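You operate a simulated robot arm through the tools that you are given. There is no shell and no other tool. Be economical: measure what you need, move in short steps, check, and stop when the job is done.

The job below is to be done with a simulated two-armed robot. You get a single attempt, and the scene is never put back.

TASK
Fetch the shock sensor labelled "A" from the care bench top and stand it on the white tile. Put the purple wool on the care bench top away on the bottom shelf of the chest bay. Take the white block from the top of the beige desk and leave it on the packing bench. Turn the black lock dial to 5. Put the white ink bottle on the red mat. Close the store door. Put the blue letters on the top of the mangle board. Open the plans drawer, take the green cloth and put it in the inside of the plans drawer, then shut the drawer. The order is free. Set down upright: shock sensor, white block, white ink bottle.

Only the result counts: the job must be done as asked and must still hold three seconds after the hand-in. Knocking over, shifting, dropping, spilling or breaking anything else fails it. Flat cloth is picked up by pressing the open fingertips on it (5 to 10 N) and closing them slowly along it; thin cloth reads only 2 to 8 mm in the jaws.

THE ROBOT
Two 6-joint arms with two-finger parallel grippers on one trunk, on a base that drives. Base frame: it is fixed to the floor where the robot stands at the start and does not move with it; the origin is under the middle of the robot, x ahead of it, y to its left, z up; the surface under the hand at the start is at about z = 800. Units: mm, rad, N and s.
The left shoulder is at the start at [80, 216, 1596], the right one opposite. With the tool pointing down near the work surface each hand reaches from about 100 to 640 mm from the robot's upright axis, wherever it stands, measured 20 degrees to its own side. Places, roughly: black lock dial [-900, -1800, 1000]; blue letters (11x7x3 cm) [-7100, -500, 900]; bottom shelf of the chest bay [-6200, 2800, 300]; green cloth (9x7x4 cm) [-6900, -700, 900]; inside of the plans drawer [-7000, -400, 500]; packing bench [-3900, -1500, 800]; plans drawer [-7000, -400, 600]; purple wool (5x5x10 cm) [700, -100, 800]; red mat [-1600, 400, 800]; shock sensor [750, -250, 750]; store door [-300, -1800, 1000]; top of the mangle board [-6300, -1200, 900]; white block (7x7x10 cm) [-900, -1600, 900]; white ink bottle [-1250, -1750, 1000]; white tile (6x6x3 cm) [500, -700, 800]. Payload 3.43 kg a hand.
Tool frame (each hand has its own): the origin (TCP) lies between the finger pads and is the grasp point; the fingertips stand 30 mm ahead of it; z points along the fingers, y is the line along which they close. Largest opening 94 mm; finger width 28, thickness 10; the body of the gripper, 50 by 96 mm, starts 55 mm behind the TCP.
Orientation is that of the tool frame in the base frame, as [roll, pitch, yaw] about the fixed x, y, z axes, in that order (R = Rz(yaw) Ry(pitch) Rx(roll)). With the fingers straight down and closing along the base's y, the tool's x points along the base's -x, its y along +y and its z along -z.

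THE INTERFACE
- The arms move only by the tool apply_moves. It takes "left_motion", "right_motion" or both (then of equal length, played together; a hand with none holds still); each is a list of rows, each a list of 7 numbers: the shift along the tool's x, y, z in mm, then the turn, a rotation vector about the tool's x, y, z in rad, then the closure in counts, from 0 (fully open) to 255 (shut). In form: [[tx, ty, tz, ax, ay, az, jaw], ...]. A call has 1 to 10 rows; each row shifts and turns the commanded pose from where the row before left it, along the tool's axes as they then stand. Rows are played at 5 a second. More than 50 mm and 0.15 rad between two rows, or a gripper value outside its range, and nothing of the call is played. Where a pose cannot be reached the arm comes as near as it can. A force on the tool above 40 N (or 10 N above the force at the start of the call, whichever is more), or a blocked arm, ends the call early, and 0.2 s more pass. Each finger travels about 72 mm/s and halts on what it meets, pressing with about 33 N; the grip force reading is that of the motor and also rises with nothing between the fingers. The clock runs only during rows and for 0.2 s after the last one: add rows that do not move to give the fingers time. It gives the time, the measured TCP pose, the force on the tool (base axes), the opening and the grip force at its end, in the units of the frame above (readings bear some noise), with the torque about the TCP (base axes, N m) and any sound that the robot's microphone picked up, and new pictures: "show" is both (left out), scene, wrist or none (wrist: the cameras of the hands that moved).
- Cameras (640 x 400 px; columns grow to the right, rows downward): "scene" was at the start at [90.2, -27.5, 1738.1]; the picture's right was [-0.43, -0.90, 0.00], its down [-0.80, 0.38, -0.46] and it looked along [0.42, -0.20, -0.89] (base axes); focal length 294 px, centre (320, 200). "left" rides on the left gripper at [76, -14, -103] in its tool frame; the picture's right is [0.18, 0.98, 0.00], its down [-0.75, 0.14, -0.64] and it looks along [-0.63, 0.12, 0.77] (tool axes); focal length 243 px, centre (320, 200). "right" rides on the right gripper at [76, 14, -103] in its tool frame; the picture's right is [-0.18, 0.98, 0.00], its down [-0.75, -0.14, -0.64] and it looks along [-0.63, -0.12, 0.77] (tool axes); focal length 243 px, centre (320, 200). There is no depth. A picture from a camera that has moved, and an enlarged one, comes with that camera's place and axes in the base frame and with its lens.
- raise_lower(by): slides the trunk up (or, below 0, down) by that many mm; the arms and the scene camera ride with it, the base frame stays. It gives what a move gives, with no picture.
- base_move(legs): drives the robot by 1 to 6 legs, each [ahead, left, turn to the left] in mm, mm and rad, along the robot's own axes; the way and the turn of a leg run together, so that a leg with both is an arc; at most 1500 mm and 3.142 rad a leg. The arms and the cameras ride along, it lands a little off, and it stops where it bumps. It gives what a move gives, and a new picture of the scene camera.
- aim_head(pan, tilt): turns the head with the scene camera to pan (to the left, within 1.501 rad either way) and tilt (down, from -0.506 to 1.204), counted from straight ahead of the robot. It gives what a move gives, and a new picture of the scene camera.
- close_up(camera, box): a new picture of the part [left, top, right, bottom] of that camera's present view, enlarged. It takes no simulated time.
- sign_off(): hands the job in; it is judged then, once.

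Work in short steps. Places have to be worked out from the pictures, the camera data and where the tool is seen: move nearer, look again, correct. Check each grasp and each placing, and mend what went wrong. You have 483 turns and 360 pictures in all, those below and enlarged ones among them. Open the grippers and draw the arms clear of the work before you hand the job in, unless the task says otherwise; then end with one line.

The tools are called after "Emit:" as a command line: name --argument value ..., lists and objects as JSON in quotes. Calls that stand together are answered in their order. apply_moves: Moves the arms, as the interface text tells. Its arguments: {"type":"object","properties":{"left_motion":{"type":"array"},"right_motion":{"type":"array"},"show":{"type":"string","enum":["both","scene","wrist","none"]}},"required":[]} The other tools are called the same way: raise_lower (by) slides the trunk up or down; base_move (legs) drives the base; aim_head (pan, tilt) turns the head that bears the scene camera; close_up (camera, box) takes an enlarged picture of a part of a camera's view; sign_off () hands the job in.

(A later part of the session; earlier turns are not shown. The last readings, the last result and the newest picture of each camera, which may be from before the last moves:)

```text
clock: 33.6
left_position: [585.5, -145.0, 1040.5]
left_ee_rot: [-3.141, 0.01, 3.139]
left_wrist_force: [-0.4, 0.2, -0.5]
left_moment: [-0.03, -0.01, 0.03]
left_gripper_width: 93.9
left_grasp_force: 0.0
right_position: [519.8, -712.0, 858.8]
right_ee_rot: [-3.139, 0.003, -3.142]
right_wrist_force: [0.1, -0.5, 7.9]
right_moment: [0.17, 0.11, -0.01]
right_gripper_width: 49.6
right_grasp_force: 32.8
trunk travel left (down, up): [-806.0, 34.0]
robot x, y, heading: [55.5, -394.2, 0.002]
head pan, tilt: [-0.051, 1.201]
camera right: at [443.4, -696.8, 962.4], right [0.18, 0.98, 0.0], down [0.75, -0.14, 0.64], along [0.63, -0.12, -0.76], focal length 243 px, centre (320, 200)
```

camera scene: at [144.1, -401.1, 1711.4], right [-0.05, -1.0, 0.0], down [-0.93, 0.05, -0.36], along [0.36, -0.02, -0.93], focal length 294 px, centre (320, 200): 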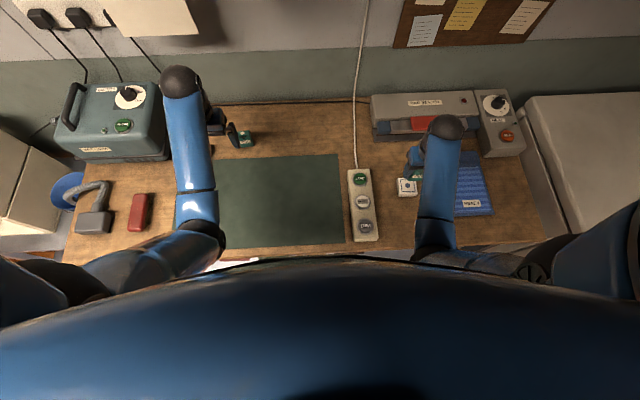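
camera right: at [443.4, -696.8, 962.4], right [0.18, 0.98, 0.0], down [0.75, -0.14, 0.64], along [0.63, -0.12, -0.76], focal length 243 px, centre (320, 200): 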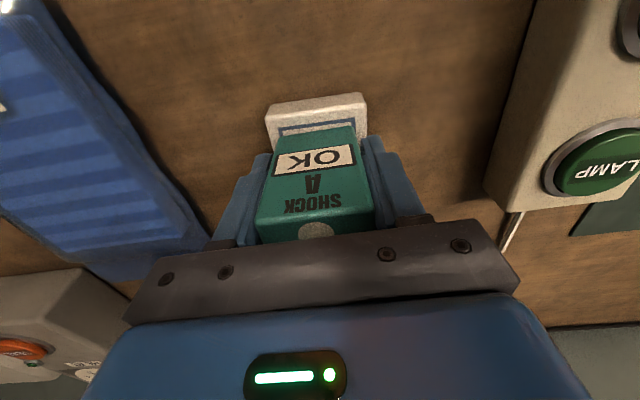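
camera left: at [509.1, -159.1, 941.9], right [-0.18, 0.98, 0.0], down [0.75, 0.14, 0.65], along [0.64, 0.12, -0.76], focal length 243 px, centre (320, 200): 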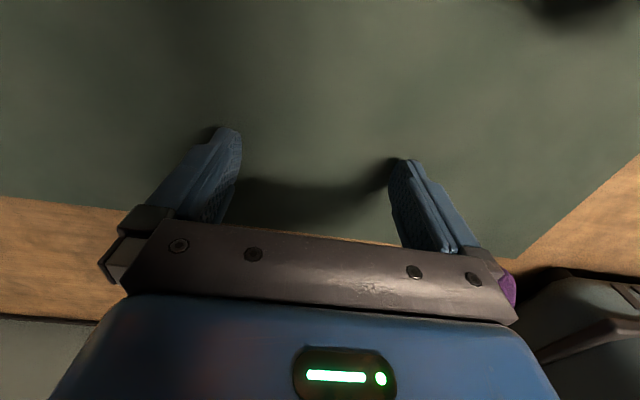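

Contact, 8 N. Open slowly, then rise.

Emit:
apply_moves --right_motion '[[0, 0, 0, 0, 0, 0, 140], [0, 0, 0, 0, 0, 0, 115], [0, 0, 0, 0, 0, 0, 95], [0, 0, 0, 0, 0, 0, 60], [0, 0, 0, 0, 0, 0, 20], [0, 0, 0, 0, 0, 0, 0], [0, 0, -10, 0, 0, 0, 0], [0, 0, -25, 0, 0, 0, 0], [0, 0, -40, 0, 0, 0, 0], [0, 0, -40, 0, 0, 0, 0]]' --show "both"

```text
clock: 35.8
left_position: [586.3, -144.8, 1040.6]
left_ee_rot: [-3.141, 0.008, 3.137]
left_wrist_force: [0.0, -1.4, -0.6]
left_moment: [0.01, 0.01, -0.03]
left_gripper_width: 94.1
left_grasp_force: 0.2
right_position: [519.4, -711.3, 973.3]
right_ee_rot: [-3.14, 0.002, -3.14]
right_wrist_force: [0.1, 0.1, -0.7]
right_moment: [0.03, -0.01, 0.02]
right_gripper_width: 93.9
right_grasp_force: 0.1
trunk travel left (down, up): [-806.0, 34.0]
robot x, y, heading: [54.3, -397.0, -0.003]
head pan, tilt: [-0.051, 1.201]
camera scene: at [143.7, -400.7, 1711.3], right [-0.05, -1.0, 0.0], down [-0.93, 0.05, -0.36], along [0.36, -0.02, -0.93], focal length 294 px, centre (320, 200)
camera right: at [443.4, -696.3, 1077.6], right [0.18, 0.98, 0.0], down [0.75, -0.14, 0.64], along [0.63, -0.12, -0.77], focal length 243 px, centre (320, 200)
```

scene: 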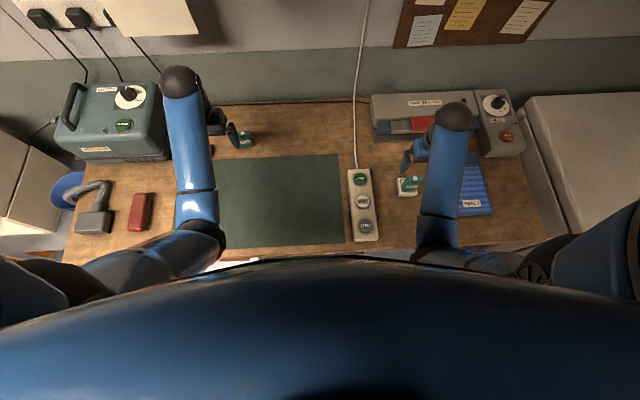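
right: 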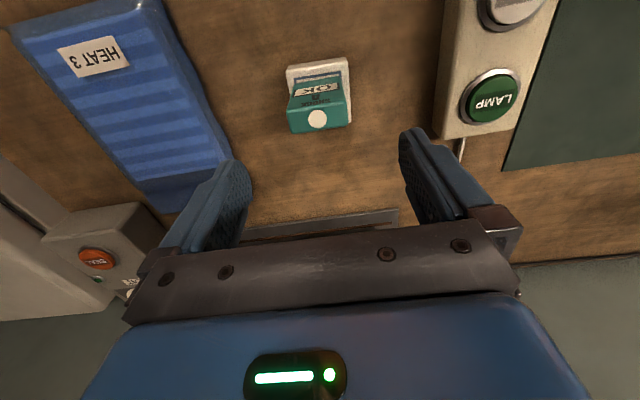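

Sensor stands well on the tile. Now the wool: it lies along y about [680, 4], z≈825. I drive the base left 220 so the left hand reaches it.

Emit:
base_move --legs '[[0, 220, 0]]'

Emit:
apply_moves --left_motion '[[0, -7, 0, 0, 0, 0.15, 0], [0, -7, 0, 0, 0, 0.15, 0], [0, -7, 0, 0, 0, 0.15, 0], [0, -7, 0, 0, 0, 0.15, 0], [0, -7, 0, 0, 0, 0.15, 0], [0, -7, 0, 0, 0, 0.15, 0], [0, -7, 0, 0, 0, 0.15, 0], [0, -7, 0, 0, 0, 0.15, 0], [0, -7, 0, 0, 0, 0.15, 0], [0, -7, 0, 0, 0, 0.15, 0]]' --show "both"

```text
clock: 37.5
left_position: [585.0, 71.8, 1040.3]
left_ee_rot: [3.137, 0.008, 3.14]
left_wrist_force: [-0.1, -0.3, 0.6]
left_moment: [0.07, 0.02, 0.01]
left_gripper_width: 94.3
left_grasp_force: 0.2
right_position: [520.9, -495.7, 972.4]
right_ee_rot: [3.139, 0.002, 3.141]
right_wrist_force: [-1.1, -0.3, 0.2]
right_moment: [0.03, -0.03, -0.02]
right_gripper_width: 93.9
right_grasp_force: 0.1
trunk travel left (down, up): [-806.0, 34.0]
robot x, y, heading: [56.0, -177.0, -0.003]
head pan, tilt: [-0.051, 1.201]
camera scene: at [143.9, -187.8, 1711.4], right [-0.05, -1.0, 0.0], down [-0.93, 0.05, -0.36], along [0.36, -0.02, -0.93], focal length 294 px, centre (320, 200)
```

scene: 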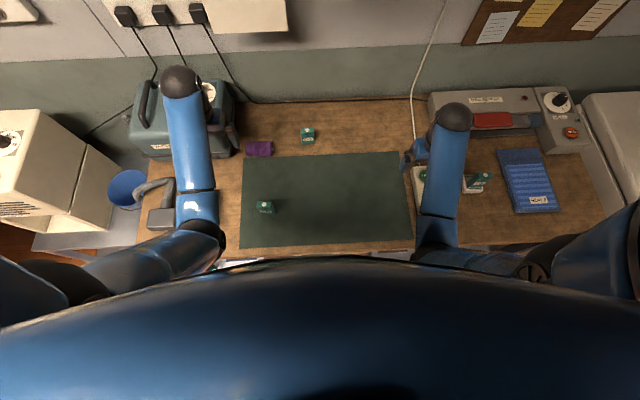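

```text
clock: 39.7
left_position: [549.9, 25.2, 1027.2]
left_ee_rot: [3.13, 0.002, 1.637]
left_wrist_force: [0.3, 0.2, 0.0]
left_moment: [-0.04, -0.05, -0.02]
left_gripper_width: 93.7
left_grasp_force: 0.1
left hand out of reach, approached as far as the arm can: row 5, 7, 9
right_position: [518.4, -492.2, 973.7]
right_ee_rot: [-3.137, 0.003, -3.14]
right_wrist_force: [-0.3, 0.8, 0.3]
right_moment: [0.0, 0.02, 0.02]
right_gripper_width: 94.0
right_grasp_force: 0.1
trunk travel left (down, up): [-806.0, 34.0]
robot x, y, heading: [53.4, -179.0, -0.002]
head pan, tilt: [-0.051, 1.201]
camera scene: at [143.8, -181.7, 1711.4], right [-0.05, -1.0, 0.0], down [-0.93, 0.05, -0.36], along [0.36, -0.02, -0.93], focal length 294 px, centre (320, 200)
camera left: at [530.4, 100.0, 1128.9], right [0.97, 0.25, 0.01], down [0.18, -0.74, 0.64], along [0.17, -0.62, -0.76], focal length 243 px, centre (320, 200)
```

scene: 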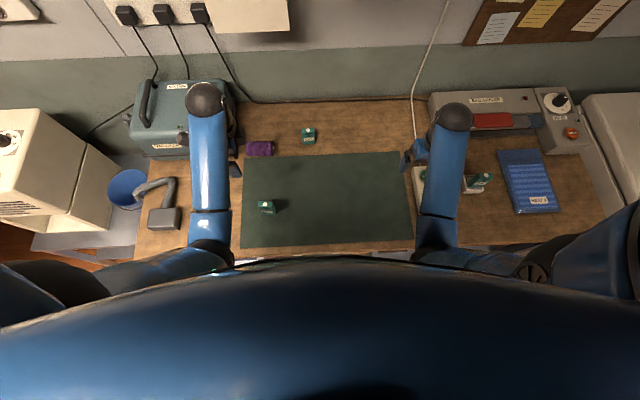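
left: 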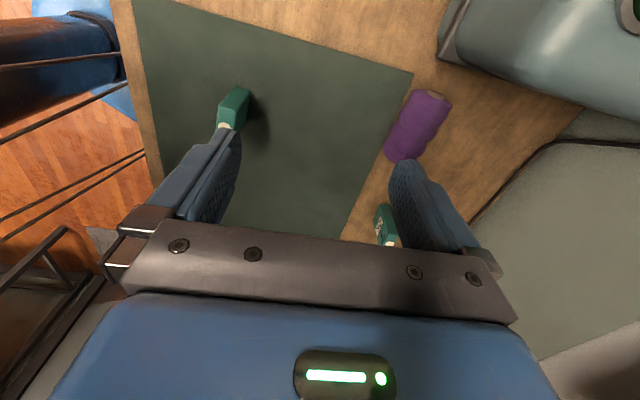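

Wool centre at about [689,4], axis nearly along y (5° off). Raise right hand, turn the left by 0.15 more and bring it toward above the wool.

Emit:
apply_moves --left_motion '[[0, 0, 0, 0, 0, 0.15, 0], [-2, 28, 10, 0, 0, 0, 0], [-2, 28, 20, 0, 0, 0, 0], [-2, 28, 20, 0, 0, 0, 0], [-2, 28, 20, 0, 0, 0, 0], [-1, 27, 20, 0, 0, 0, 0]]' --right_motion '[[0, 0, -15, 0, 0, 0, 0], [0, 0, -15, 0, 0, 0, 0], [0, 0, -15, 0, 0, 0, 0], [0, 0, -15, 0, 0, 0, 0], [0, 0, -15, 0, 0, 0, 0], [0, 0, -10, 0, 0, 0, 0]]' --show "wrist"

```text
clock: 41.1
left_position: [691.1, 5.3, 939.7]
left_ee_rot: [3.132, 0.0, 1.489]
left_wrist_force: [1.8, -0.6, -0.4]
left_moment: [0.01, 0.0, 0.04]
left_gripper_width: 93.9
left_grasp_force: 0.1
right_position: [525.9, -493.2, 1019.0]
right_ee_rot: [-3.138, 0.002, -3.142]
right_wrist_force: [-0.3, 1.0, -0.1]
right_moment: [0.02, -0.02, -0.02]
right_gripper_width: 94.2
right_grasp_force: 0.0
right hand out of reach, approached as far as the arm can: row 4, 5, 6
trunk travel left (down, up): [-806.0, 34.0]
robot x, y, heading: [59.3, -179.7, -0.003]
head pan, tilt: [-0.051, 1.201]
camera right: at [450.4, -478.6, 1124.0], right [0.18, 0.98, 0.0], down [0.75, -0.14, 0.64], along [0.63, -0.12, -0.77], focal length 243 px, centre (320, 200)
camera left: at [682.6, 82.1, 1041.6], right [0.99, 0.1, 0.01], down [0.08, -0.76, 0.64], along [0.07, -0.64, -0.77], focal length 243 px, centre (320, 200)
```

right: 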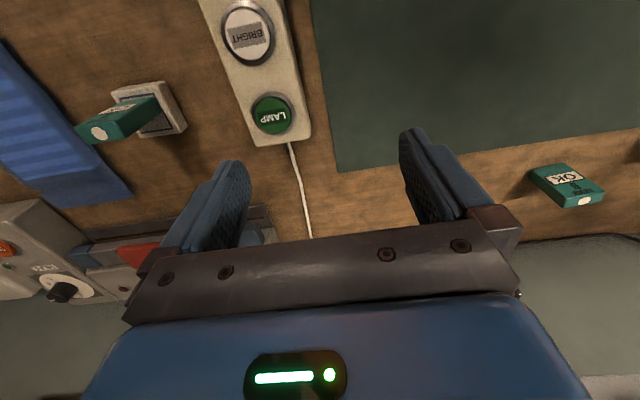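
left: 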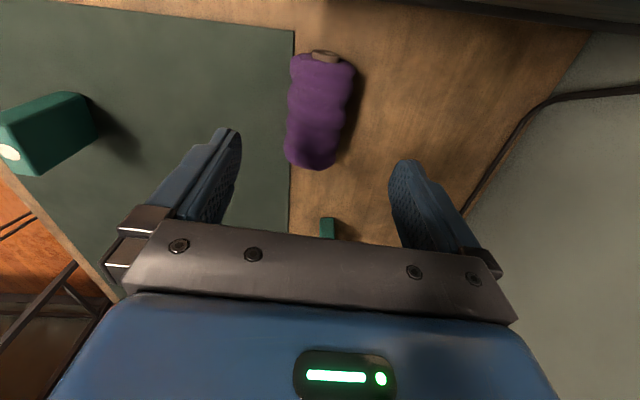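

Perfectly centred over the wool. Lower trunk 60 (fingers straddle the wool), then descend to z≈836.

Emit:
raise_lower --by -60

Emit:
apply_moves --left_motion '[[0, 0, 15, 0, 0, 0, 0], [0, 0, 15, 0, 0, 0, 0], [0, 0, 12, 0, 0, 0, 0]]' --show "wrist"

```text
clock: 42.1
left_position: [688.4, 4.1, 881.1]
left_ee_rot: [3.132, 0.0, 1.489]
left_wrist_force: [-0.1, -0.3, 1.1]
left_moment: [0.02, -0.03, -0.01]
left_gripper_width: 94.1
left_grasp_force: 0.1
right_position: [524.5, -493.9, 960.4]
right_ee_rot: [-3.137, 0.004, 3.141]
right_wrist_force: [-0.5, -0.2, 0.6]
right_moment: [-0.04, -0.02, -0.02]
right_gripper_width: 94.1
right_grasp_force: 0.0
trunk travel left (down, up): [-746.0, 94.0]
robot x, y, heading: [57.1, -178.6, -0.002]
head pan, tilt: [-0.051, 1.201]
```

```text
clock: 42.5
left_position: [695.7, 6.9, 879.4]
left_ee_rot: [3.103, -0.011, 1.492]
left_wrist_force: [-18.6, -6.9, 32.6]
left_moment: [3.58, -1.62, 1.71]
left_gripper_width: 93.9
left_grasp_force: 0.0
right_position: [521.9, -494.6, 961.5]
right_ee_rot: [-3.139, 0.008, -3.14]
right_wrist_force: [0.9, 0.6, -0.5]
right_moment: [0.01, 0.03, -0.03]
right_gripper_width: 94.0
right_grasp_force: 0.0
trunk travel left (down, up): [-746.0, 94.0]
robot x, y, heading: [55.6, -180.1, 0.002]
head pan, tilt: [-0.051, 1.201]
stopped in row 2 (left hand): the force on the tool passed its limit at 53 N (the readings are from after the stop); the commanded pose is now the measured one
camera left: at [684.3, 82.8, 982.5], right [0.99, 0.11, 0.04], down [0.06, -0.77, 0.64], along [0.1, -0.63, -0.77], focal length 243 px, centre (320, 200)
```

left: 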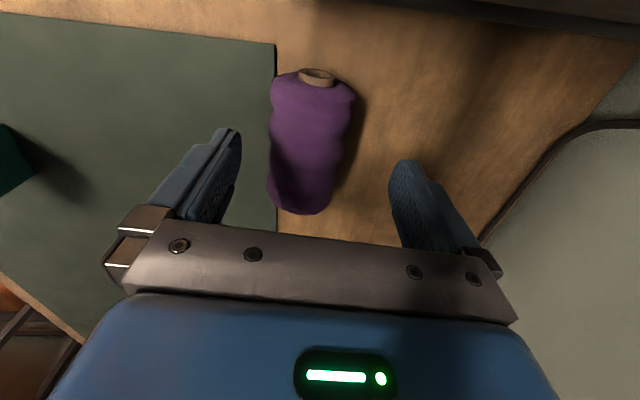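

The gripper's camera side struck the vacuum's handle (lever ≈ +y 100). I back up, then look at the vacuum.

Emit:
apply_moves --left_motion '[[0, 0, -15, 0, 0, 0, 0], [0, 0, -20, 0, 0, 0, 0], [0, 0, -20, 0, 0, 0, 0], [0, 0, -20, 0, 0, 0, 0], [0, -10, -20, 0, 0, 0, 0], [0, -20, -10, 0, 0, 0, 0], [0, -20, 0, 0, 0, 0, 0], [0, -20, 0, 0, 0, 0, 0]]' --show "both"

```text
clock: 44.4
left_position: [624.3, 13.7, 977.6]
left_ee_rot: [3.113, -0.008, 1.491]
left_wrist_force: [1.1, 0.9, -0.2]
left_moment: [0.02, -0.02, 0.01]
left_gripper_width: 94.1
left_grasp_force: 0.1
right_position: [523.9, -493.6, 961.4]
right_ee_rot: [-3.139, 0.004, -3.14]
right_wrist_force: [-0.3, 1.0, 0.1]
right_moment: [0.03, -0.01, 0.03]
right_gripper_width: 93.8
right_grasp_force: 0.1
trunk travel left (down, up): [-746.0, 94.0]
robot x, y, heading: [56.9, -180.5, -0.002]
head pan, tilt: [-0.051, 1.201]
camera scene: at [143.0, -181.7, 1651.5], right [-0.05, -1.0, 0.0], down [-0.93, 0.05, -0.36], along [0.36, -0.02, -0.93], focal length 294 px, centre (320, 200)
camera left: at [613.3, 90.2, 1080.0], right [0.99, 0.1, 0.03], down [0.06, -0.77, 0.64], along [0.09, -0.63, -0.77], focal length 243 px, centre (320, 200)
```

scene: 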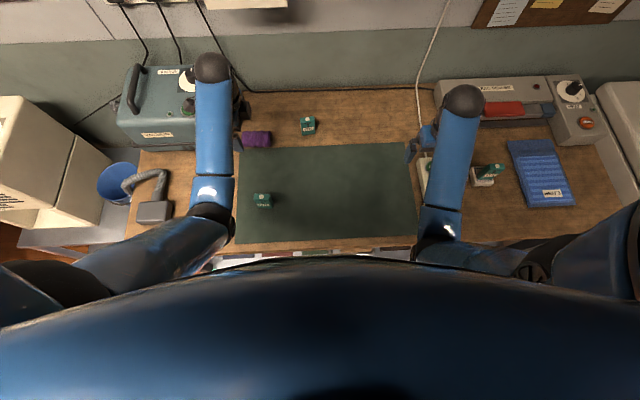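
left: 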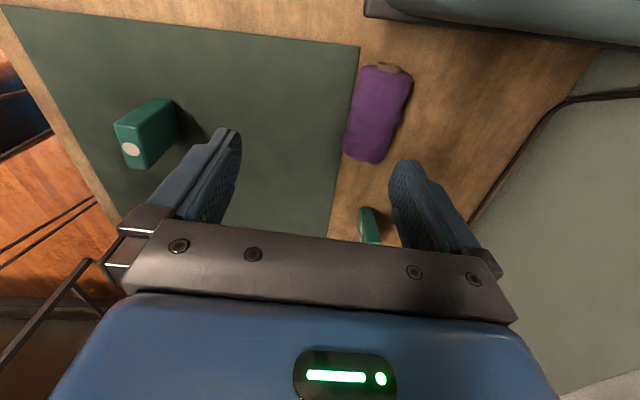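

Now turn the left hand the other way round (camera toward −y) in two calls.

Emit:
apply_moves --left_motion '[[0, 0, -2, 0, 0, -0.15, 0], [0, 0, -2, 0, 0, -0.15, 0], [0, 0, 0, 0, 0, -0.15, 0], [0, 0, 0, 0, 0, -0.15, 0], [0, 0, 0, 0, 0, -0.15, 0], [0, 0, 0, 0, 0, -0.15, 0], [0, 0, 0, 0, 0, -0.15, 0], [0, 0, 0, 0, 0, -0.15, 0], [0, 0, 0, 0, 0, -0.15, 0], [0, 0, 0, 0, 0, -0.15, 0]]' --show "none"

Emit:
apply_moves --left_motion '[[0, 0, 0, 0, 0, -0.15, 0], [0, 0, 0, 0, 0, -0.15, 0], [0, 0, 0, 0, 0, -0.15, 0], [0, 0, 0, 0, 0, -0.15, 0], [0, 0, 0, 0, 0, -0.15, 0], [0, 0, 0, 0, 0, -0.15, 0], [0, 0, 0, 0, 0, -0.15, 0], [0, 0, 0, 0, 0, -0.15, 0], [0, 0, 0, 0, 0, -0.15, 0], [0, 0, 0, 0, 0, -0.15, 0]]' --show "both"

```text
clock: 46.5
left_position: [625.5, 11.9, 980.3]
left_ee_rot: [3.13, 0.028, 2.991]
left_wrist_force: [1.0, 1.1, 0.2]
left_moment: [0.01, 0.01, -0.01]
left_gripper_width: 93.7
left_grasp_force: 0.0
right_position: [524.2, -493.1, 962.0]
right_ee_rot: [-3.138, 0.003, -3.14]
right_wrist_force: [0.9, 0.5, 0.0]
right_moment: [0.01, 0.05, 0.02]
right_gripper_width: 93.8
right_grasp_force: 0.0
trunk travel left (down, up): [-746.0, 94.0]
robot x, y, heading: [56.4, -181.1, 0.0]
head pan, tilt: [-0.051, 1.201]
```

```text
clock: 48.8
left_position: [623.6, 12.2, 980.5]
left_ee_rot: [-3.115, 0.012, -1.792]
left_wrist_force: [0.2, 0.1, 1.0]
left_moment: [-0.01, -0.02, 0.01]
left_gripper_width: 93.8
left_grasp_force: 0.2
right_position: [524.8, -493.7, 960.0]
right_ee_rot: [-3.138, 0.004, -3.141]
right_wrist_force: [0.1, 0.4, -0.2]
right_moment: [0.05, -0.01, 0.0]
right_gripper_width: 94.2
right_grasp_force: 0.1
trunk travel left (down, up): [-746.0, 94.0]
robot x, y, heading: [52.8, -181.0, -0.004]
head pan, tilt: [-0.051, 1.201]
camera scene: at [144.2, -181.8, 1651.4], right [-0.05, -1.0, 0.0], down [-0.93, 0.05, -0.36], along [0.36, -0.02, -0.93], focal length 294 px, centre (320, 200)
camera left: at [619.2, -65.4, 1082.3], right [-1.0, 0.04, -0.03], down [0.01, 0.76, 0.65], along [0.05, 0.65, -0.76], focal length 243 px, centre (320, 200)
```

scene: 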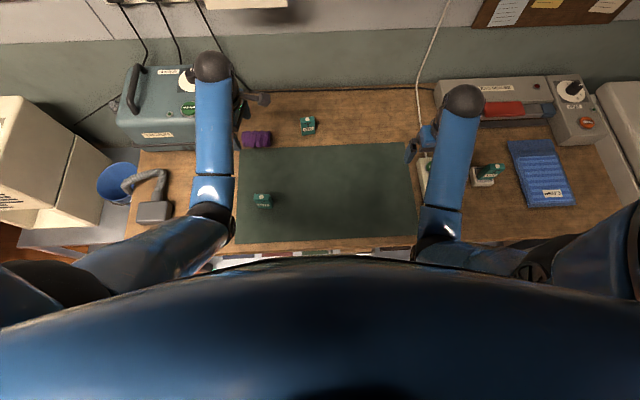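
left: 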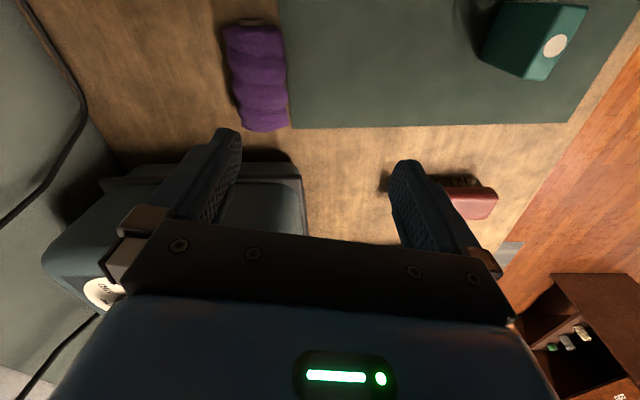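

Flipped. Fine-turn, correct tilt, and move over the wool centre [690,1].

Emit:
apply_moves --left_motion '[[0, 0, 0, -0.027, 0, -0.138, 0], [2, -22, 0, 0, 0, 0, 0], [2, -22, 10, 0, 0, 0, 0], [2, -23, 20, 0, 0, 0, 0], [0, 0, 20, 0, 0, 0, 0]]' --show "wrist"

```text
clock: 50.0
left_position: [692.1, 1.0, 931.0]
left_ee_rot: [-3.141, 0.01, -1.656]
left_wrist_force: [-0.2, 0.5, -0.1]
left_moment: [-0.04, -0.02, -0.01]
left_gripper_width: 93.9
left_grasp_force: 0.0
right_position: [525.2, -493.8, 962.0]
right_ee_rot: [-3.139, 0.004, -3.139]
right_wrist_force: [0.1, 0.2, 0.2]
right_moment: [0.0, 0.03, 0.01]
right_gripper_width: 94.1
right_grasp_force: 0.1
trunk travel left (down, up): [-746.0, 94.0]
robot x, y, heading: [53.9, -179.8, -0.0]
head pan, tilt: [-0.051, 1.201]
camera left: at [699.0, -77.1, 1031.8], right [-0.99, -0.1, 0.0], down [-0.08, 0.76, 0.65], along [-0.06, 0.65, -0.76], focal length 243 px, centre (320, 200)
```

left: 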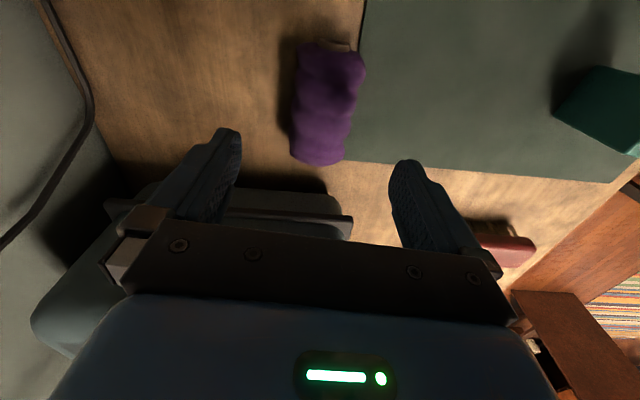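

Descend over the wool in small steps.

Emit:
apply_moves --left_motion '[[2, 4, 15, 0, 0, 0, 0], [0, 0, 20, 0, 0, 0, 0], [0, 0, 20, 0, 0, 0, 0], [0, 0, 20, 0, 0, 0, 0], [0, 0, 12, 0, 0, 0, 0], [0, 0, 6, 0, 0, 0, 0]]' --show "wrist"

```text
clock: 51.4
left_position: [686.4, 2.0, 837.0]
left_ee_rot: [-3.141, 0.01, -1.656]
left_wrist_force: [-0.2, -0.3, 0.3]
left_moment: [-0.01, 0.02, 0.02]
left_gripper_width: 93.7
left_grasp_force: 0.1
right_position: [523.9, -492.9, 960.8]
right_ee_rot: [-3.138, 0.004, -3.14]
right_wrist_force: [-0.1, 0.0, 0.2]
right_moment: [-0.01, -0.02, -0.01]
right_gripper_width: 93.8
right_grasp_force: 0.0
trunk travel left (down, up): [-746.0, 94.0]
robot x, y, heading: [54.2, -177.3, 0.002]
head pan, tilt: [-0.051, 1.201]
camera left: at [694.7, -76.9, 939.2], right [-0.99, -0.1, 0.0], down [-0.08, 0.76, 0.65], along [-0.06, 0.65, -0.76], focal length 243 px, centre (320, 200)
```

left: 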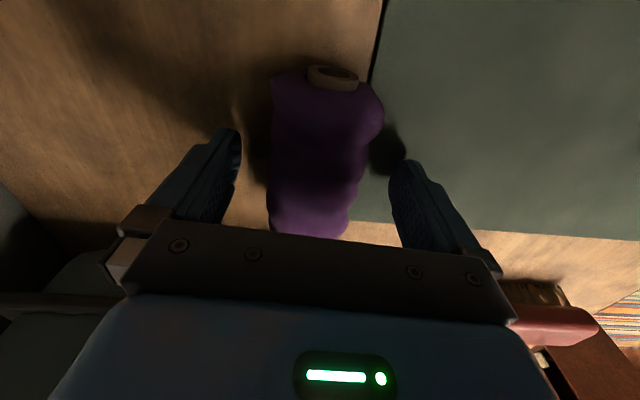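

Wool lies between the fingers. Close.

Emit:
apply_moves --left_motion '[[0, 0, 0, 0, 0, 0, 60], [0, 0, 0, 0, 0, 0, 100], [0, 0, 0, 0, 0, 0, 140], [0, 0, 0, 0, 0, 0, 180], [0, 0, 0, 0, 0, 0, 210], [0, 0, 0, 0, 0, 0, 210], [0, 0, -15, 0, 0, 0, 210], [0, 0, -20, 0, 0, 0, 210], [0, 0, -20, 0, 0, 0, 210]]' --show "wrist"

```text
clock: 53.4
left_position: [687.6, 0.6, 893.7]
left_ee_rot: [-3.141, 0.011, -1.657]
left_wrist_force: [0.1, 0.4, 0.0]
left_moment: [-0.01, 0.02, 0.0]
left_gripper_width: 46.3
left_grasp_force: 33.2
right_position: [526.0, -493.0, 961.4]
right_ee_rot: [-3.14, 0.005, -3.14]
right_wrist_force: [-0.3, -0.9, 0.0]
right_moment: [-0.01, 0.02, 0.01]
right_gripper_width: 93.8
right_grasp_force: 0.2
trunk travel left (down, up): [-746.0, 94.0]
robot x, y, heading: [56.8, -179.3, 0.002]
head pan, tilt: [-0.051, 1.201]
camera left: at [694.8, -78.1, 994.6], right [-1.0, -0.1, 0.0], down [-0.08, 0.76, 0.65], along [-0.06, 0.65, -0.76], focal length 243 px, centre (320, 200)
```

left: 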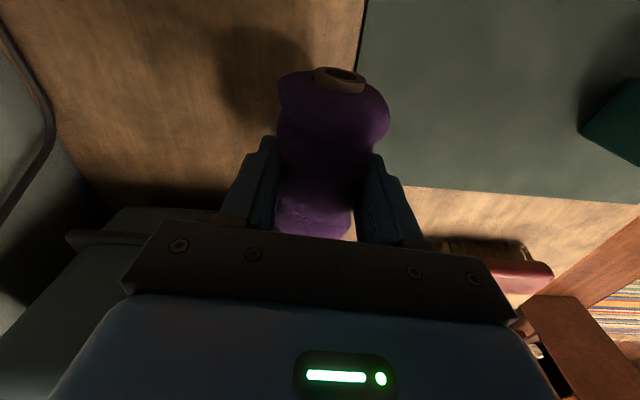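

Wool held (46 mm). Lift it clear and raise the trunk, then draw both hands back.

Emit:
raise_lower --by 94

Emit:
apply_moves --left_motion '[[2, 30, -10, 0, 0, 0, 210], [2, 30, -10, 0, 0, 0, 210], [2, 30, -10, 0, 0, 0, 210], [2, 30, -10, 0, 0, 0, 210], [2, 30, 0, 0, 0, 0, 210], [2, 30, 0, 0, 0, 0, 210], [2, 30, 0, 0, 0, 0, 210]]' --right_motion '[[20, 0, -5, 0, 0, 0, 0], [20, 0, -5, 0, 0, 0, 0], [20, 0, -5, 0, 0, 0, 0], [20, 0, 0, 0, 0, 0, 0], [20, 0, 0, 0, 0, 0, 0], [20, 0, 0, 0, 0, 0, 0], [20, 0, 0, 0, 0, 0, 0]]' --show "both"

```text
clock: 54.6
left_position: [688.3, 0.5, 986.4]
left_ee_rot: [-3.14, 0.011, -1.655]
left_wrist_force: [-0.4, -0.1, -0.3]
left_moment: [-0.01, -0.01, 0.01]
left_gripper_width: 46.4
left_grasp_force: 33.0
right_position: [525.7, -493.8, 1055.5]
right_ee_rot: [-3.139, 0.004, -3.139]
right_wrist_force: [0.0, -0.4, -0.3]
right_moment: [-0.02, 0.01, 0.02]
right_gripper_width: 94.1
right_grasp_force: 0.1
trunk travel left (down, up): [-840.0, 0.0]
robot x, y, heading: [57.9, -178.7, 0.001]
head pan, tilt: [-0.051, 1.201]
```

```text
clock: 56.2
left_position: [474.8, 4.4, 1027.0]
left_ee_rot: [-3.138, 0.01, -1.655]
left_wrist_force: [0.0, 0.0, 0.2]
left_moment: [0.01, -0.02, 0.0]
left_gripper_width: 46.6
left_grasp_force: 33.4
right_position: [386.0, -494.2, 1044.9]
right_ee_rot: [-3.135, 0.01, -3.14]
right_wrist_force: [-0.7, 0.4, 0.5]
right_moment: [0.01, 0.02, 0.01]
right_gripper_width: 93.9
right_grasp_force: 0.1
right hand out of reach, approached as far as the arm can: row 1, 2, 3
trunk travel left (down, up): [-840.0, 0.0]
robot x, y, heading: [56.1, -177.7, -0.005]
head pan, tilt: [-0.051, 1.201]
camera scene: at [141.6, -181.4, 1745.5], right [-0.05, -1.0, 0.0], down [-0.93, 0.05, -0.36], along [0.36, -0.02, -0.93], focal length 294 px, centre (320, 200)
camera right: at [310.4, -478.9, 1148.2], right [0.18, 0.98, 0.0], down [0.75, -0.14, 0.65], along [0.64, -0.12, -0.76], focal length 243 px, centre (320, 200)
camera left: at [482.0, -73.3, 1128.1], right [-0.99, -0.1, -0.01], down [-0.08, 0.76, 0.65], along [-0.06, 0.65, -0.76], focal length 243 px, centre (320, 200)
```

scene: 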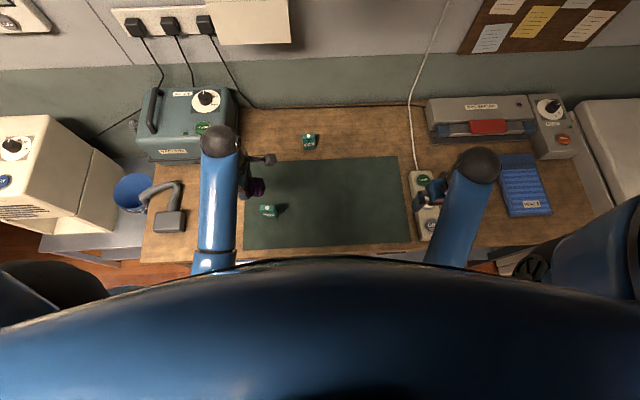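
right: 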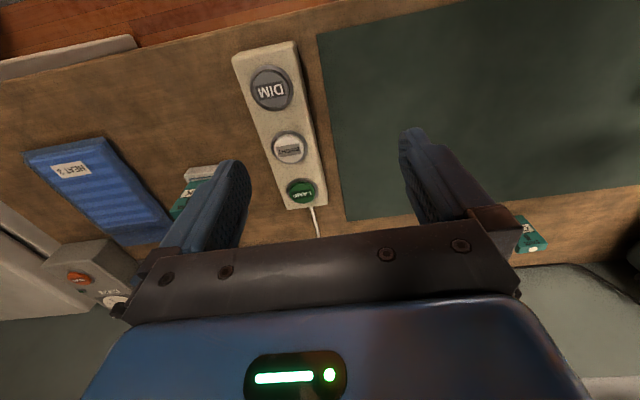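
left: 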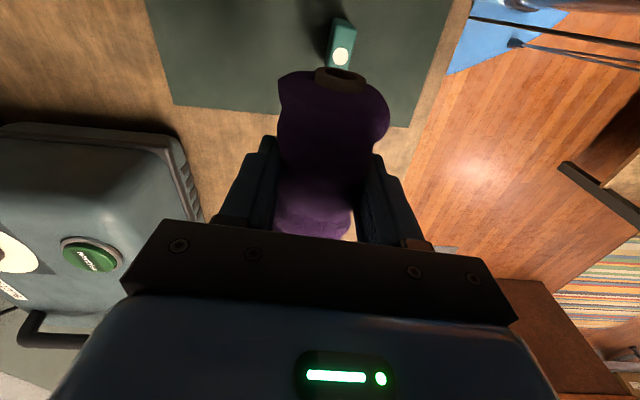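

Back off from the bench 300, then turn right 90° to look toward the desk and store.

Emit:
base_move --legs '[[-350, 0, 0], [0, 0, -1.571]]'

Emit:
aim_head --pan 0 --tilt 0.5

```text
clock: 62.3
left_position: [-103.6, -598.8, 1024.7]
left_ee_rot: [-3.14, 0.011, 3.063]
left_wrist_force: [0.3, -0.3, 0.7]
left_moment: [0.05, 0.0, 0.0]
left_gripper_width: 46.5
left_grasp_force: 32.5
right_position: [-603.0, -512.9, 1044.4]
right_ee_rot: [-3.136, 0.006, 1.58]
right_wrist_force: [-0.1, -0.1, -0.5]
right_moment: [0.0, -0.02, 0.0]
right_gripper_width: 93.9
right_grasp_force: 0.1
trunk travel left (down, up): [-840.0, 0.0]
robot x, y, heading: [-291.6, -181.2, -1.563]
head pan, tilt: [-0.051, 1.201]
camera scene: at [-289.5, -265.0, 1745.4], right [-1.0, 0.04, 0.0], down [0.04, 0.93, -0.36], along [-0.02, -0.36, -0.93], focal length 294 px, centre (320, 200)
```

scene: 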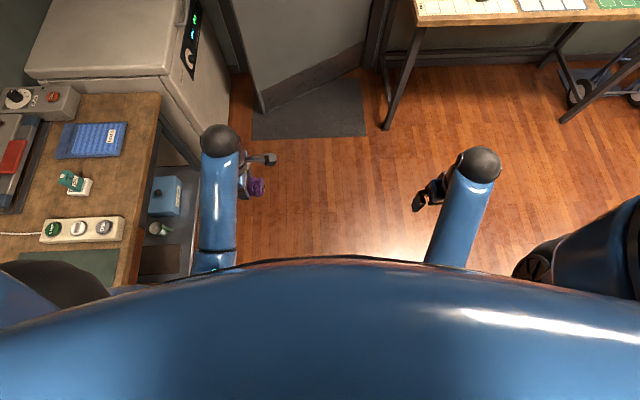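

```text
clock: 63.4
left_position: [-103.3, -598.5, 1025.4]
left_ee_rot: [-3.14, 0.01, 3.064]
left_wrist_force: [-0.2, 0.7, -0.5]
left_moment: [-0.02, 0.01, 0.02]
left_gripper_width: 46.7
left_grasp_force: 32.5
right_position: [-602.5, -513.8, 1044.5]
right_ee_rot: [-3.135, 0.007, 1.579]
right_wrist_force: [0.1, 0.3, -0.1]
right_moment: [-0.04, -0.02, 0.01]
right_gripper_width: 94.1
right_grasp_force: 0.1
trunk travel left (down, up): [-840.0, 0.0]
robot x, y, heading: [-288.7, -182.9, -1.564]
head pan, tilt: [0.0, 0.499]
camera scene: at [-286.7, -300.2, 1799.0], right [-1.0, -0.01, 0.0], down [0.0, 0.48, -0.88], along [0.01, -0.88, -0.48], focal length 294 px, centre (320, 200)
```

scene: 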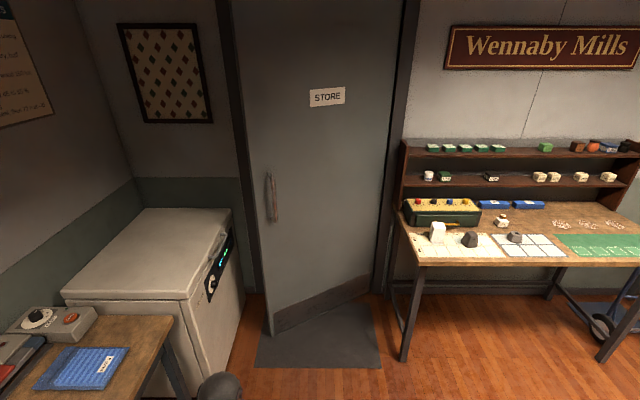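

The store door stands ajar with the handle edge toward us. I enlarge the desk.

Emit:
close_up --camera "scene" --box '[390, 130, 640, 286]'

Emit:
close_up --camera "scene" --box '[230, 60, 410, 370]'

```text
2.56 times, centred on (515, 208) of scene
camera zoom: at [-286.7, -300.2, 1799.0], right [-1.0, -0.01, 0.0], down [0.0, 0.48, -0.88], along [0.01, -0.88, -0.48], focal length 751 px, centre (-179, 180)
```

zoom: 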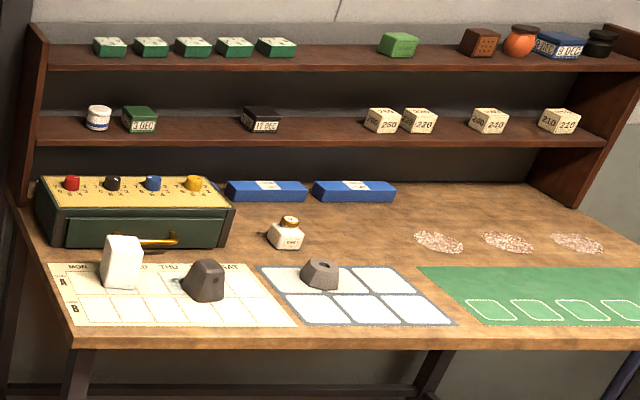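

```text
1.29 times, centred on (320, 215) of scene
camera zoom: at [-286.7, -300.2, 1799.0], right [-1.0, -0.01, 0.0], down [0.0, 0.48, -0.88], along [0.01, -0.88, -0.48], focal length 379 px, centre (320, 181)
```

zoom: 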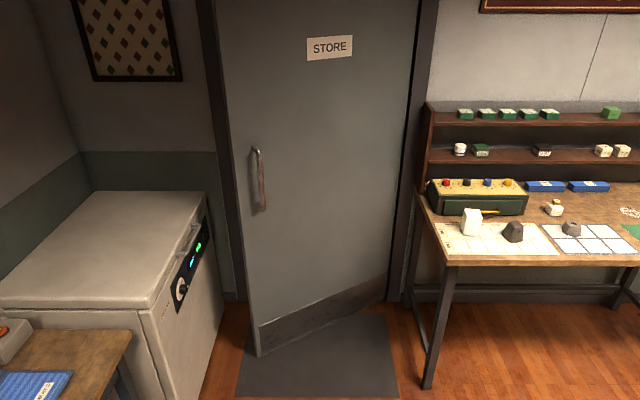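

Door corridor is free between x≈-800 and x≈285. I drive to about [-50,-850].

Emit:
base_move --legs '[[650, 240, 0]]'

```text
clock: 67.2
left_position: [135.1, -1243.0, 1027.1]
left_ee_rot: [-3.137, 0.011, 3.06]
left_wrist_force: [0.2, -0.5, 0.1]
left_moment: [0.01, -0.03, 0.02]
left_gripper_width: 46.4
left_grasp_force: 32.5
right_position: [-363.7, -1156.0, 1044.4]
right_ee_rot: [-3.137, 0.011, 1.573]
right_wrist_force: [-0.4, 0.2, 0.2]
right_moment: [-0.01, 0.01, 0.02]
right_gripper_width: 93.9
right_grasp_force: 0.1
trunk travel left (down, up): [-840.0, 0.0]
robot x, y, heading: [-46.5, -824.4, -1.569]
head pan, tilt: [0.0, 0.499]
camera scene: at [-47.2, -942.9, 1799.3], right [-1.0, 0.0, 0.0], down [0.0, 0.48, -0.88], along [0.0, -0.88, -0.48], focal length 294 px, centre (320, 200)
```

scene: 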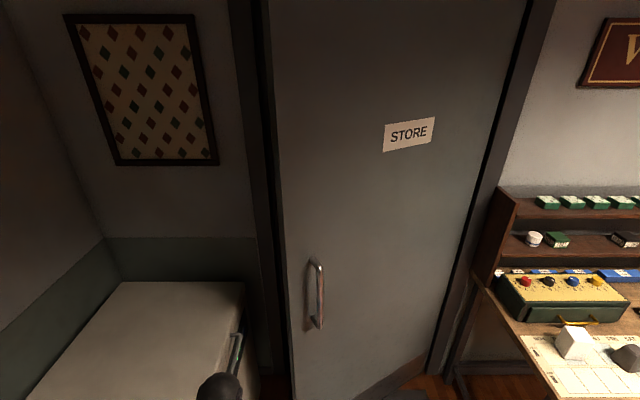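

Handle near [-35,-1600,1095]. Bring the right hand (closed) ahead and toward the centre as the pusher.

Emit:
apply_moves --right_motion '[[-19, 21, 0, 0, 0, 0, 100], [-19, 21, 0, 0, 0, 0, 200], [-19, 21, 0, 0, 0, 0, 255], [-19, 21, 0, 0, 0, 0, 255], [-19, 21, 0, 0, 0, 0, 255], [-19, 21, 0, 0, 0, 0, 255], [-19, 21, 0, 0, 0, 0, 255], [-19, 21, 0, 0, 0, 0, 255], [-19, 21, 0, 0, 0, 0, 255], [-19, 21, 0, 0, 0, 0, 255]]' --show "none"

Emit:
aim_head --pan 0 --tilt 0.8

```text
clock: 69.3
left_position: [136.2, -1246.0, 1025.8]
left_ee_rot: [-3.14, 0.008, 3.058]
left_wrist_force: [-0.4, -0.4, 0.2]
left_moment: [0.0, 0.01, -0.01]
left_gripper_width: 46.5
left_grasp_force: 33.3
right_position: [-152.3, -1347.7, 1043.3]
right_ee_rot: [-3.135, 0.005, 1.571]
right_wrist_force: [-0.2, -0.4, -0.4]
right_moment: [0.01, 0.02, 0.03]
right_gripper_width: 0.0
right_grasp_force: 32.8
trunk travel left (down, up): [-840.0, 0.0]
robot x, y, heading: [-47.3, -822.8, -1.57]
head pan, tilt: [0.0, 0.499]
```

```text
clock: 70.2
left_position: [136.1, -1243.5, 1025.3]
left_ee_rot: [3.141, 0.01, 3.056]
left_wrist_force: [0.0, -0.6, -1.0]
left_moment: [0.02, 0.0, 0.0]
left_gripper_width: 46.7
left_grasp_force: 32.5
right_position: [-151.8, -1346.5, 1043.1]
right_ee_rot: [-3.137, 0.007, 1.572]
right_wrist_force: [0.0, 0.0, -0.4]
right_moment: [0.01, -0.05, 0.01]
right_gripper_width: 0.0
right_grasp_force: 32.8
trunk travel left (down, up): [-840.0, 0.0]
robot x, y, heading: [-46.0, -822.7, -1.574]
head pan, tilt: [0.0, 0.799]
camera scene: at [-46.1, -935.4, 1773.1], right [-1.0, 0.0, 0.0], down [0.0, 0.72, -0.7], along [0.0, -0.7, -0.72], focal length 294 px, centre (320, 200)
```

scene: 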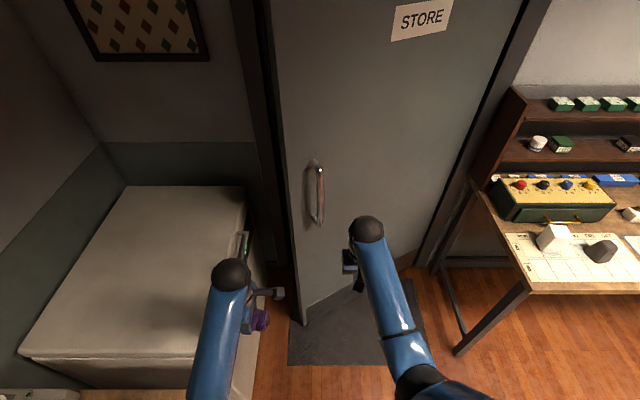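

Pull the left hand (wool) back toward the body so it clears the door edge; extend the right a bit more.

Emit:
apply_moves --left_motion '[[0, 20, 0, 0, 0, 0, 210], [0, 20, 0, 0, 0, 0, 210], [0, 20, 0, 0, 0, 0, 210], [0, 20, 0, 0, 0, 0, 210], [0, 20, 0, 0, 0, 0, 210], [0, 20, 0, 0, 0, 0, 210], [0, 20, 0, 0, 0, 0, 210]]' --right_motion '[[-10, 0, 0, 0, 0, 0, 255], [-10, 0, 0, 0, 0, 0, 255], [-10, 0, 0, 0, 0, 0, 255], [-10, 0, 0, 0, 0, 0, 255], [-10, 0, 0, 0, 0, 0, 255], [-10, 0, 0, 0, 0, 0, 255], [-10, 0, 0, 0, 0, 0, 255]]' --show "none"

Emit:
base_move --legs '[[270, 0, 0]]'

```text
clock: 71.8
left_position: [147.4, -1104.8, 1025.2]
left_ee_rot: [-3.138, 0.009, 3.058]
left_wrist_force: [0.0, -0.1, -0.5]
left_moment: [0.01, 0.01, -0.02]
left_gripper_width: 46.5
left_grasp_force: 32.9
right_position: [-153.1, -1416.0, 1045.5]
right_ee_rot: [-3.137, 0.007, 1.573]
right_wrist_force: [0.0, 0.3, -0.3]
right_moment: [0.0, -0.04, -0.01]
right_gripper_width: 0.0
right_grasp_force: 32.5
trunk travel left (down, up): [-840.0, 0.0]
robot x, y, heading: [-49.3, -827.4, -1.573]
head pan, tilt: [0.0, 0.799]
```

```text
clock: 73.7
left_position: [145.4, -1373.4, 1026.6]
left_ee_rot: [-3.135, 0.01, 3.057]
left_wrist_force: [-0.8, 0.0, 0.4]
left_moment: [-0.07, 0.01, 0.01]
left_gripper_width: 46.5
left_grasp_force: 32.8
right_position: [-154.8, -1683.9, 1047.2]
right_ee_rot: [-3.135, 0.01, 1.571]
right_wrist_force: [0.3, 0.2, 0.7]
right_moment: [-0.01, 0.01, 0.01]
right_gripper_width: 0.0
right_grasp_force: 32.7
trunk travel left (down, up): [-840.0, 0.0]
robot x, y, heading: [-46.3, -1094.1, -1.575]
head pan, tilt: [0.0, 0.799]
camera scene: at [-46.6, -1200.5, 1773.5], right [-1.0, 0.0, 0.0], down [0.0, 0.71, -0.7], along [0.0, -0.7, -0.71], focal length 294 px, centre (320, 200)
```

scene: 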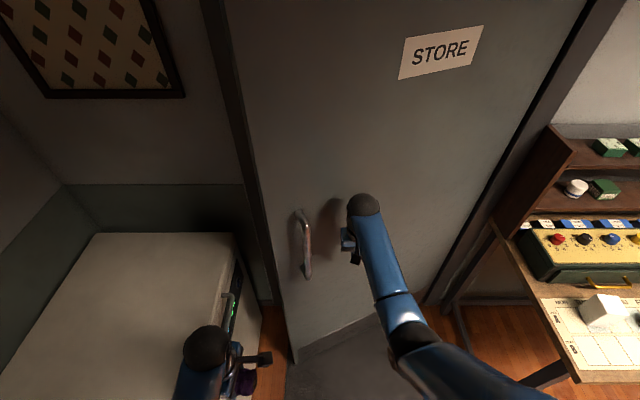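

Near the door; continue 100 ahead and see contact.

Emit:
base_move --legs '[[100, 0, 0]]'

```text
clock: 74.8
left_position: [146.9, -1466.6, 1027.6]
left_ee_rot: [-3.133, 0.01, 3.055]
left_wrist_force: [0.3, 0.2, 0.8]
left_moment: [-0.05, -0.03, -0.01]
left_gripper_width: 46.5
left_grasp_force: 33.1
right_position: [-153.8, -1778.5, 1049.3]
right_ee_rot: [-3.137, 0.014, 1.572]
right_wrist_force: [0.7, 0.9, 0.4]
right_moment: [-0.04, 0.01, 0.0]
right_gripper_width: 0.1
right_grasp_force: 33.4
trunk travel left (down, up): [-840.0, 0.0]
robot x, y, heading: [-49.6, -1192.6, -1.575]
head pan, tilt: [0.0, 0.799]
camera scene: at [-46.8, -1290.1, 1774.2], right [-1.0, 0.0, 0.0], down [0.0, 0.71, -0.7], along [0.0, -0.7, -0.71], focal length 294 px, centre (320, 200)
```

scene: 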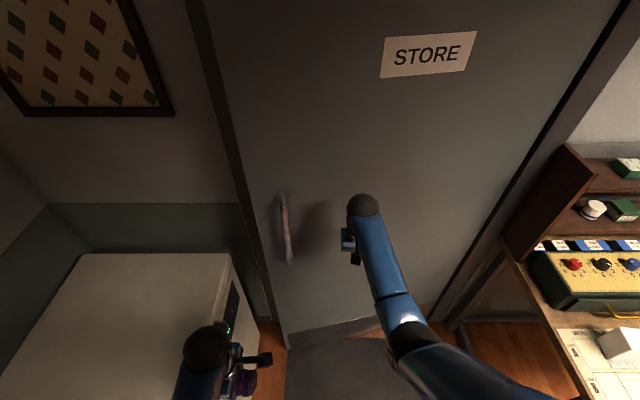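

Door is moving. Continue ahead.

Emit:
base_move --legs '[[100, 0, 0]]'

```text
clock: 76.0
left_position: [146.3, -1569.5, 1025.9]
left_ee_rot: [-3.137, 0.011, 3.055]
left_wrist_force: [-0.3, 0.1, -0.1]
left_moment: [-0.04, -0.02, -0.01]
left_gripper_width: 46.6
left_grasp_force: 32.6
right_position: [-153.7, -1879.9, 1047.7]
right_ee_rot: [-3.135, 0.011, 1.571]
right_wrist_force: [-0.9, 0.0, -0.5]
right_moment: [0.0, -0.01, 0.0]
right_gripper_width: 0.0
right_grasp_force: 33.3
trunk travel left (down, up): [-840.0, 0.0]
robot x, y, heading: [-54.0, -1293.6, -1.575]
head pan, tilt: [0.0, 0.799]
camera scene: at [-46.8, -1395.2, 1773.7], right [-1.0, 0.0, 0.0], down [0.0, 0.71, -0.7], along [0.0, -0.7, -0.71], focal length 294 px, centre (320, 200)
```

scene: 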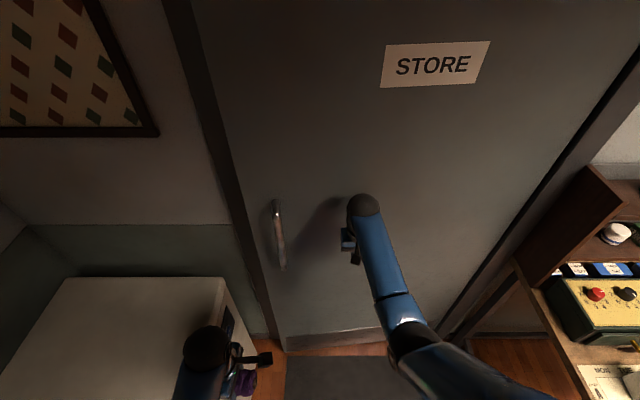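

Nearly closed; continue 60.

Emit:
base_move --legs '[[60, 0, 0]]'

```text
clock: 77.0
left_position: [145.3, -1615.0, 1026.2]
left_ee_rot: [-3.136, 0.011, 3.055]
left_wrist_force: [0.5, 0.5, -0.7]
left_moment: [-0.1, -0.01, 0.01]
left_gripper_width: 46.6
left_grasp_force: 32.6
right_position: [-154.3, -1922.6, 1047.6]
right_ee_rot: [-3.136, 0.001, 1.576]
right_wrist_force: [-1.1, 1.4, 0.3]
right_moment: [-0.05, 0.0, 0.01]
right_gripper_width: 0.1
right_grasp_force: 33.0
trunk travel left (down, up): [-840.0, 0.0]
robot x, y, heading: [-49.9, -1339.6, -1.576]
head pan, tilt: [0.0, 0.799]
stopped in leg 1: the force on the tool passed its limit at 103 N (the readings are from after the stop); the commanded pose is now the measured one
camera scene: at [-46.9, -1440.4, 1773.8], right [-1.0, 0.0, 0.0], down [0.0, 0.71, -0.7], along [0.0, -0.7, -0.71], focal length 294 px, centre (320, 200)
```

scene: 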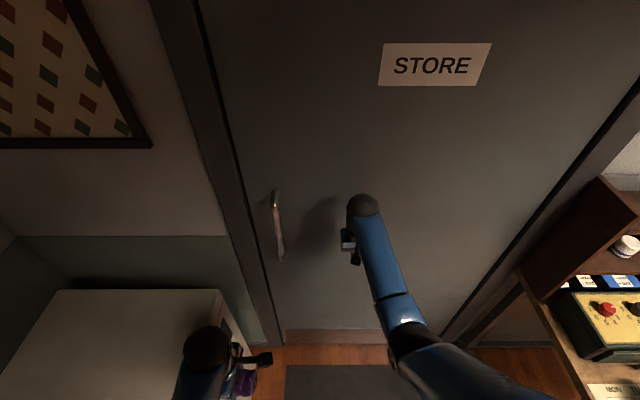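

The door met its stop (label now level). Back off 450 and check.

Emit:
base_move --legs '[[-450, 0, 0]]'

Emit:
aim_head --pan 0 --tilt 0.6

```text
clock: 79.7
left_position: [145.7, -1173.9, 1023.8]
left_ee_rot: [3.14, 0.008, 3.052]
left_wrist_force: [0.2, -0.2, 0.9]
left_moment: [0.02, 0.01, 0.01]
left_gripper_width: 46.4
left_grasp_force: 33.0
right_position: [-153.2, -1481.8, 1043.5]
right_ee_rot: [-3.135, -0.005, 1.573]
right_wrist_force: [0.4, -0.4, -0.3]
right_moment: [-0.01, -0.03, 0.05]
right_gripper_width: 0.0
right_grasp_force: 32.7
trunk travel left (down, up): [-840.0, 0.0]
robot x, y, heading: [-46.0, -893.6, -1.573]
head pan, tilt: [0.0, 0.799]
camera scene: at [-46.0, -1005.6, 1772.8], right [-1.0, 0.0, 0.0], down [0.0, 0.72, -0.7], along [0.0, -0.7, -0.72], focal length 294 px, centre (320, 200)
```

scene: 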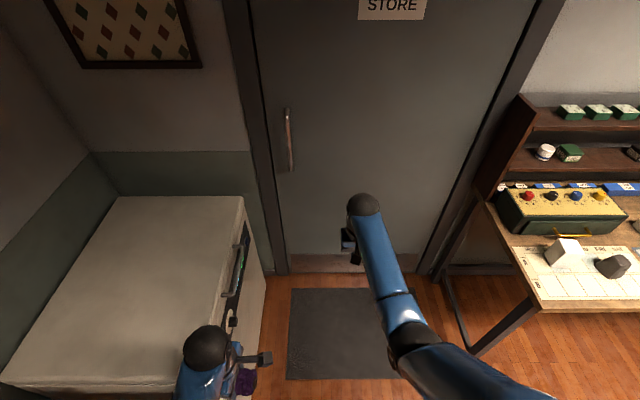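

```text
clock: 80.4
left_position: [146.1, -1174.1, 1026.1]
left_ee_rot: [3.141, 0.008, 3.052]
left_wrist_force: [0.7, 0.4, 0.5]
left_moment: [-0.01, -0.04, 0.0]
left_gripper_width: 46.3
left_grasp_force: 33.6
right_position: [-153.8, -1481.8, 1046.3]
right_ee_rot: [-3.136, -0.003, 1.572]
right_wrist_force: [0.2, 0.0, 1.1]
right_moment: [0.07, 0.01, -0.03]
right_gripper_width: 0.1
right_grasp_force: 33.2
trunk travel left (down, up): [-840.0, 0.0]
robot x, y, heading: [-52.6, -893.4, -1.578]
head pan, tilt: [0.0, 0.6]
camera scene: at [-46.0, -1010.9, 1789.9], right [-1.0, 0.0, 0.0], down [0.0, 0.57, -0.82], along [0.0, -0.82, -0.57], focal length 294 px, centre (320, 200)
```

scene: 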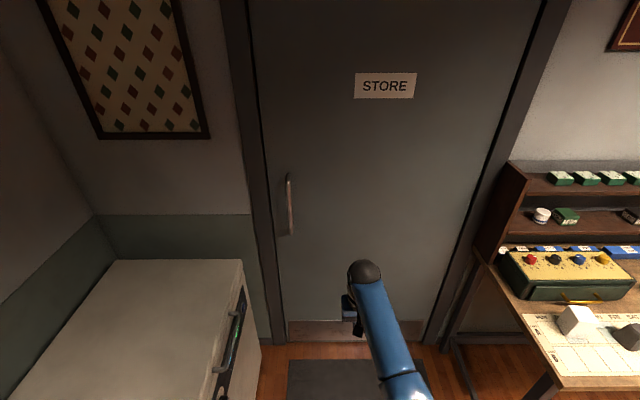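

Check the door gap closely.

Emit:
close_up --camera "scene" --box '[220, 130, 340, 350]'

Emit:
close_up --camera "scene" --box '[480, 220, 640, 380]'

```text
1.82 times, centred on (280, 240) of scene
camera zoom: at [-46.0, -1010.9, 1789.9], right [-1.0, 0.0, 0.0], down [0.0, 0.57, -0.82], along [0.0, -0.82, -0.57], focal length 534 px, centre (393, 127)
```

zoom: 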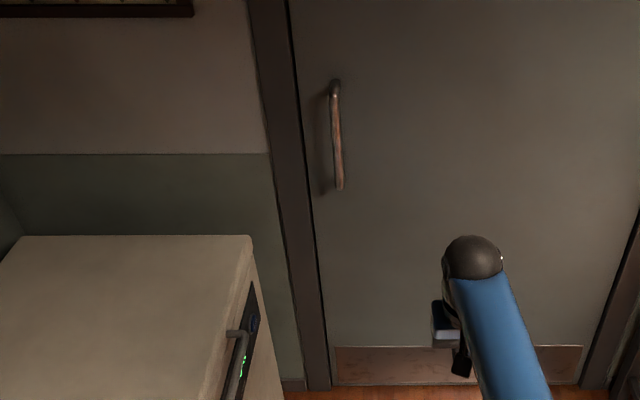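

```text
2.50 times, centred on (560, 300) of scene
camera zoom: at [-46.0, -1010.9, 1789.9], right [-1.0, 0.0, 0.0], down [0.0, 0.57, -0.82], along [0.0, -0.82, -0.57], focal length 734 px, centre (-280, -50)
```

zoom: 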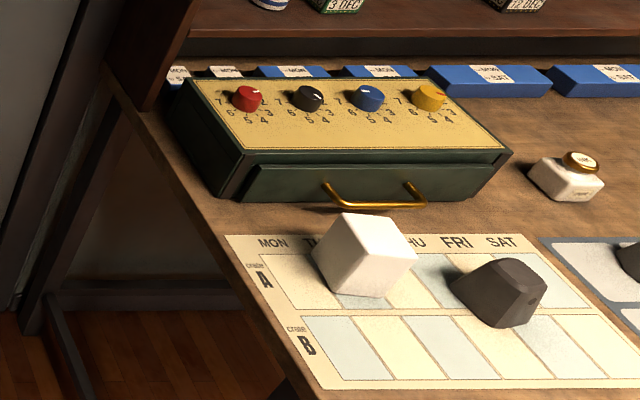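

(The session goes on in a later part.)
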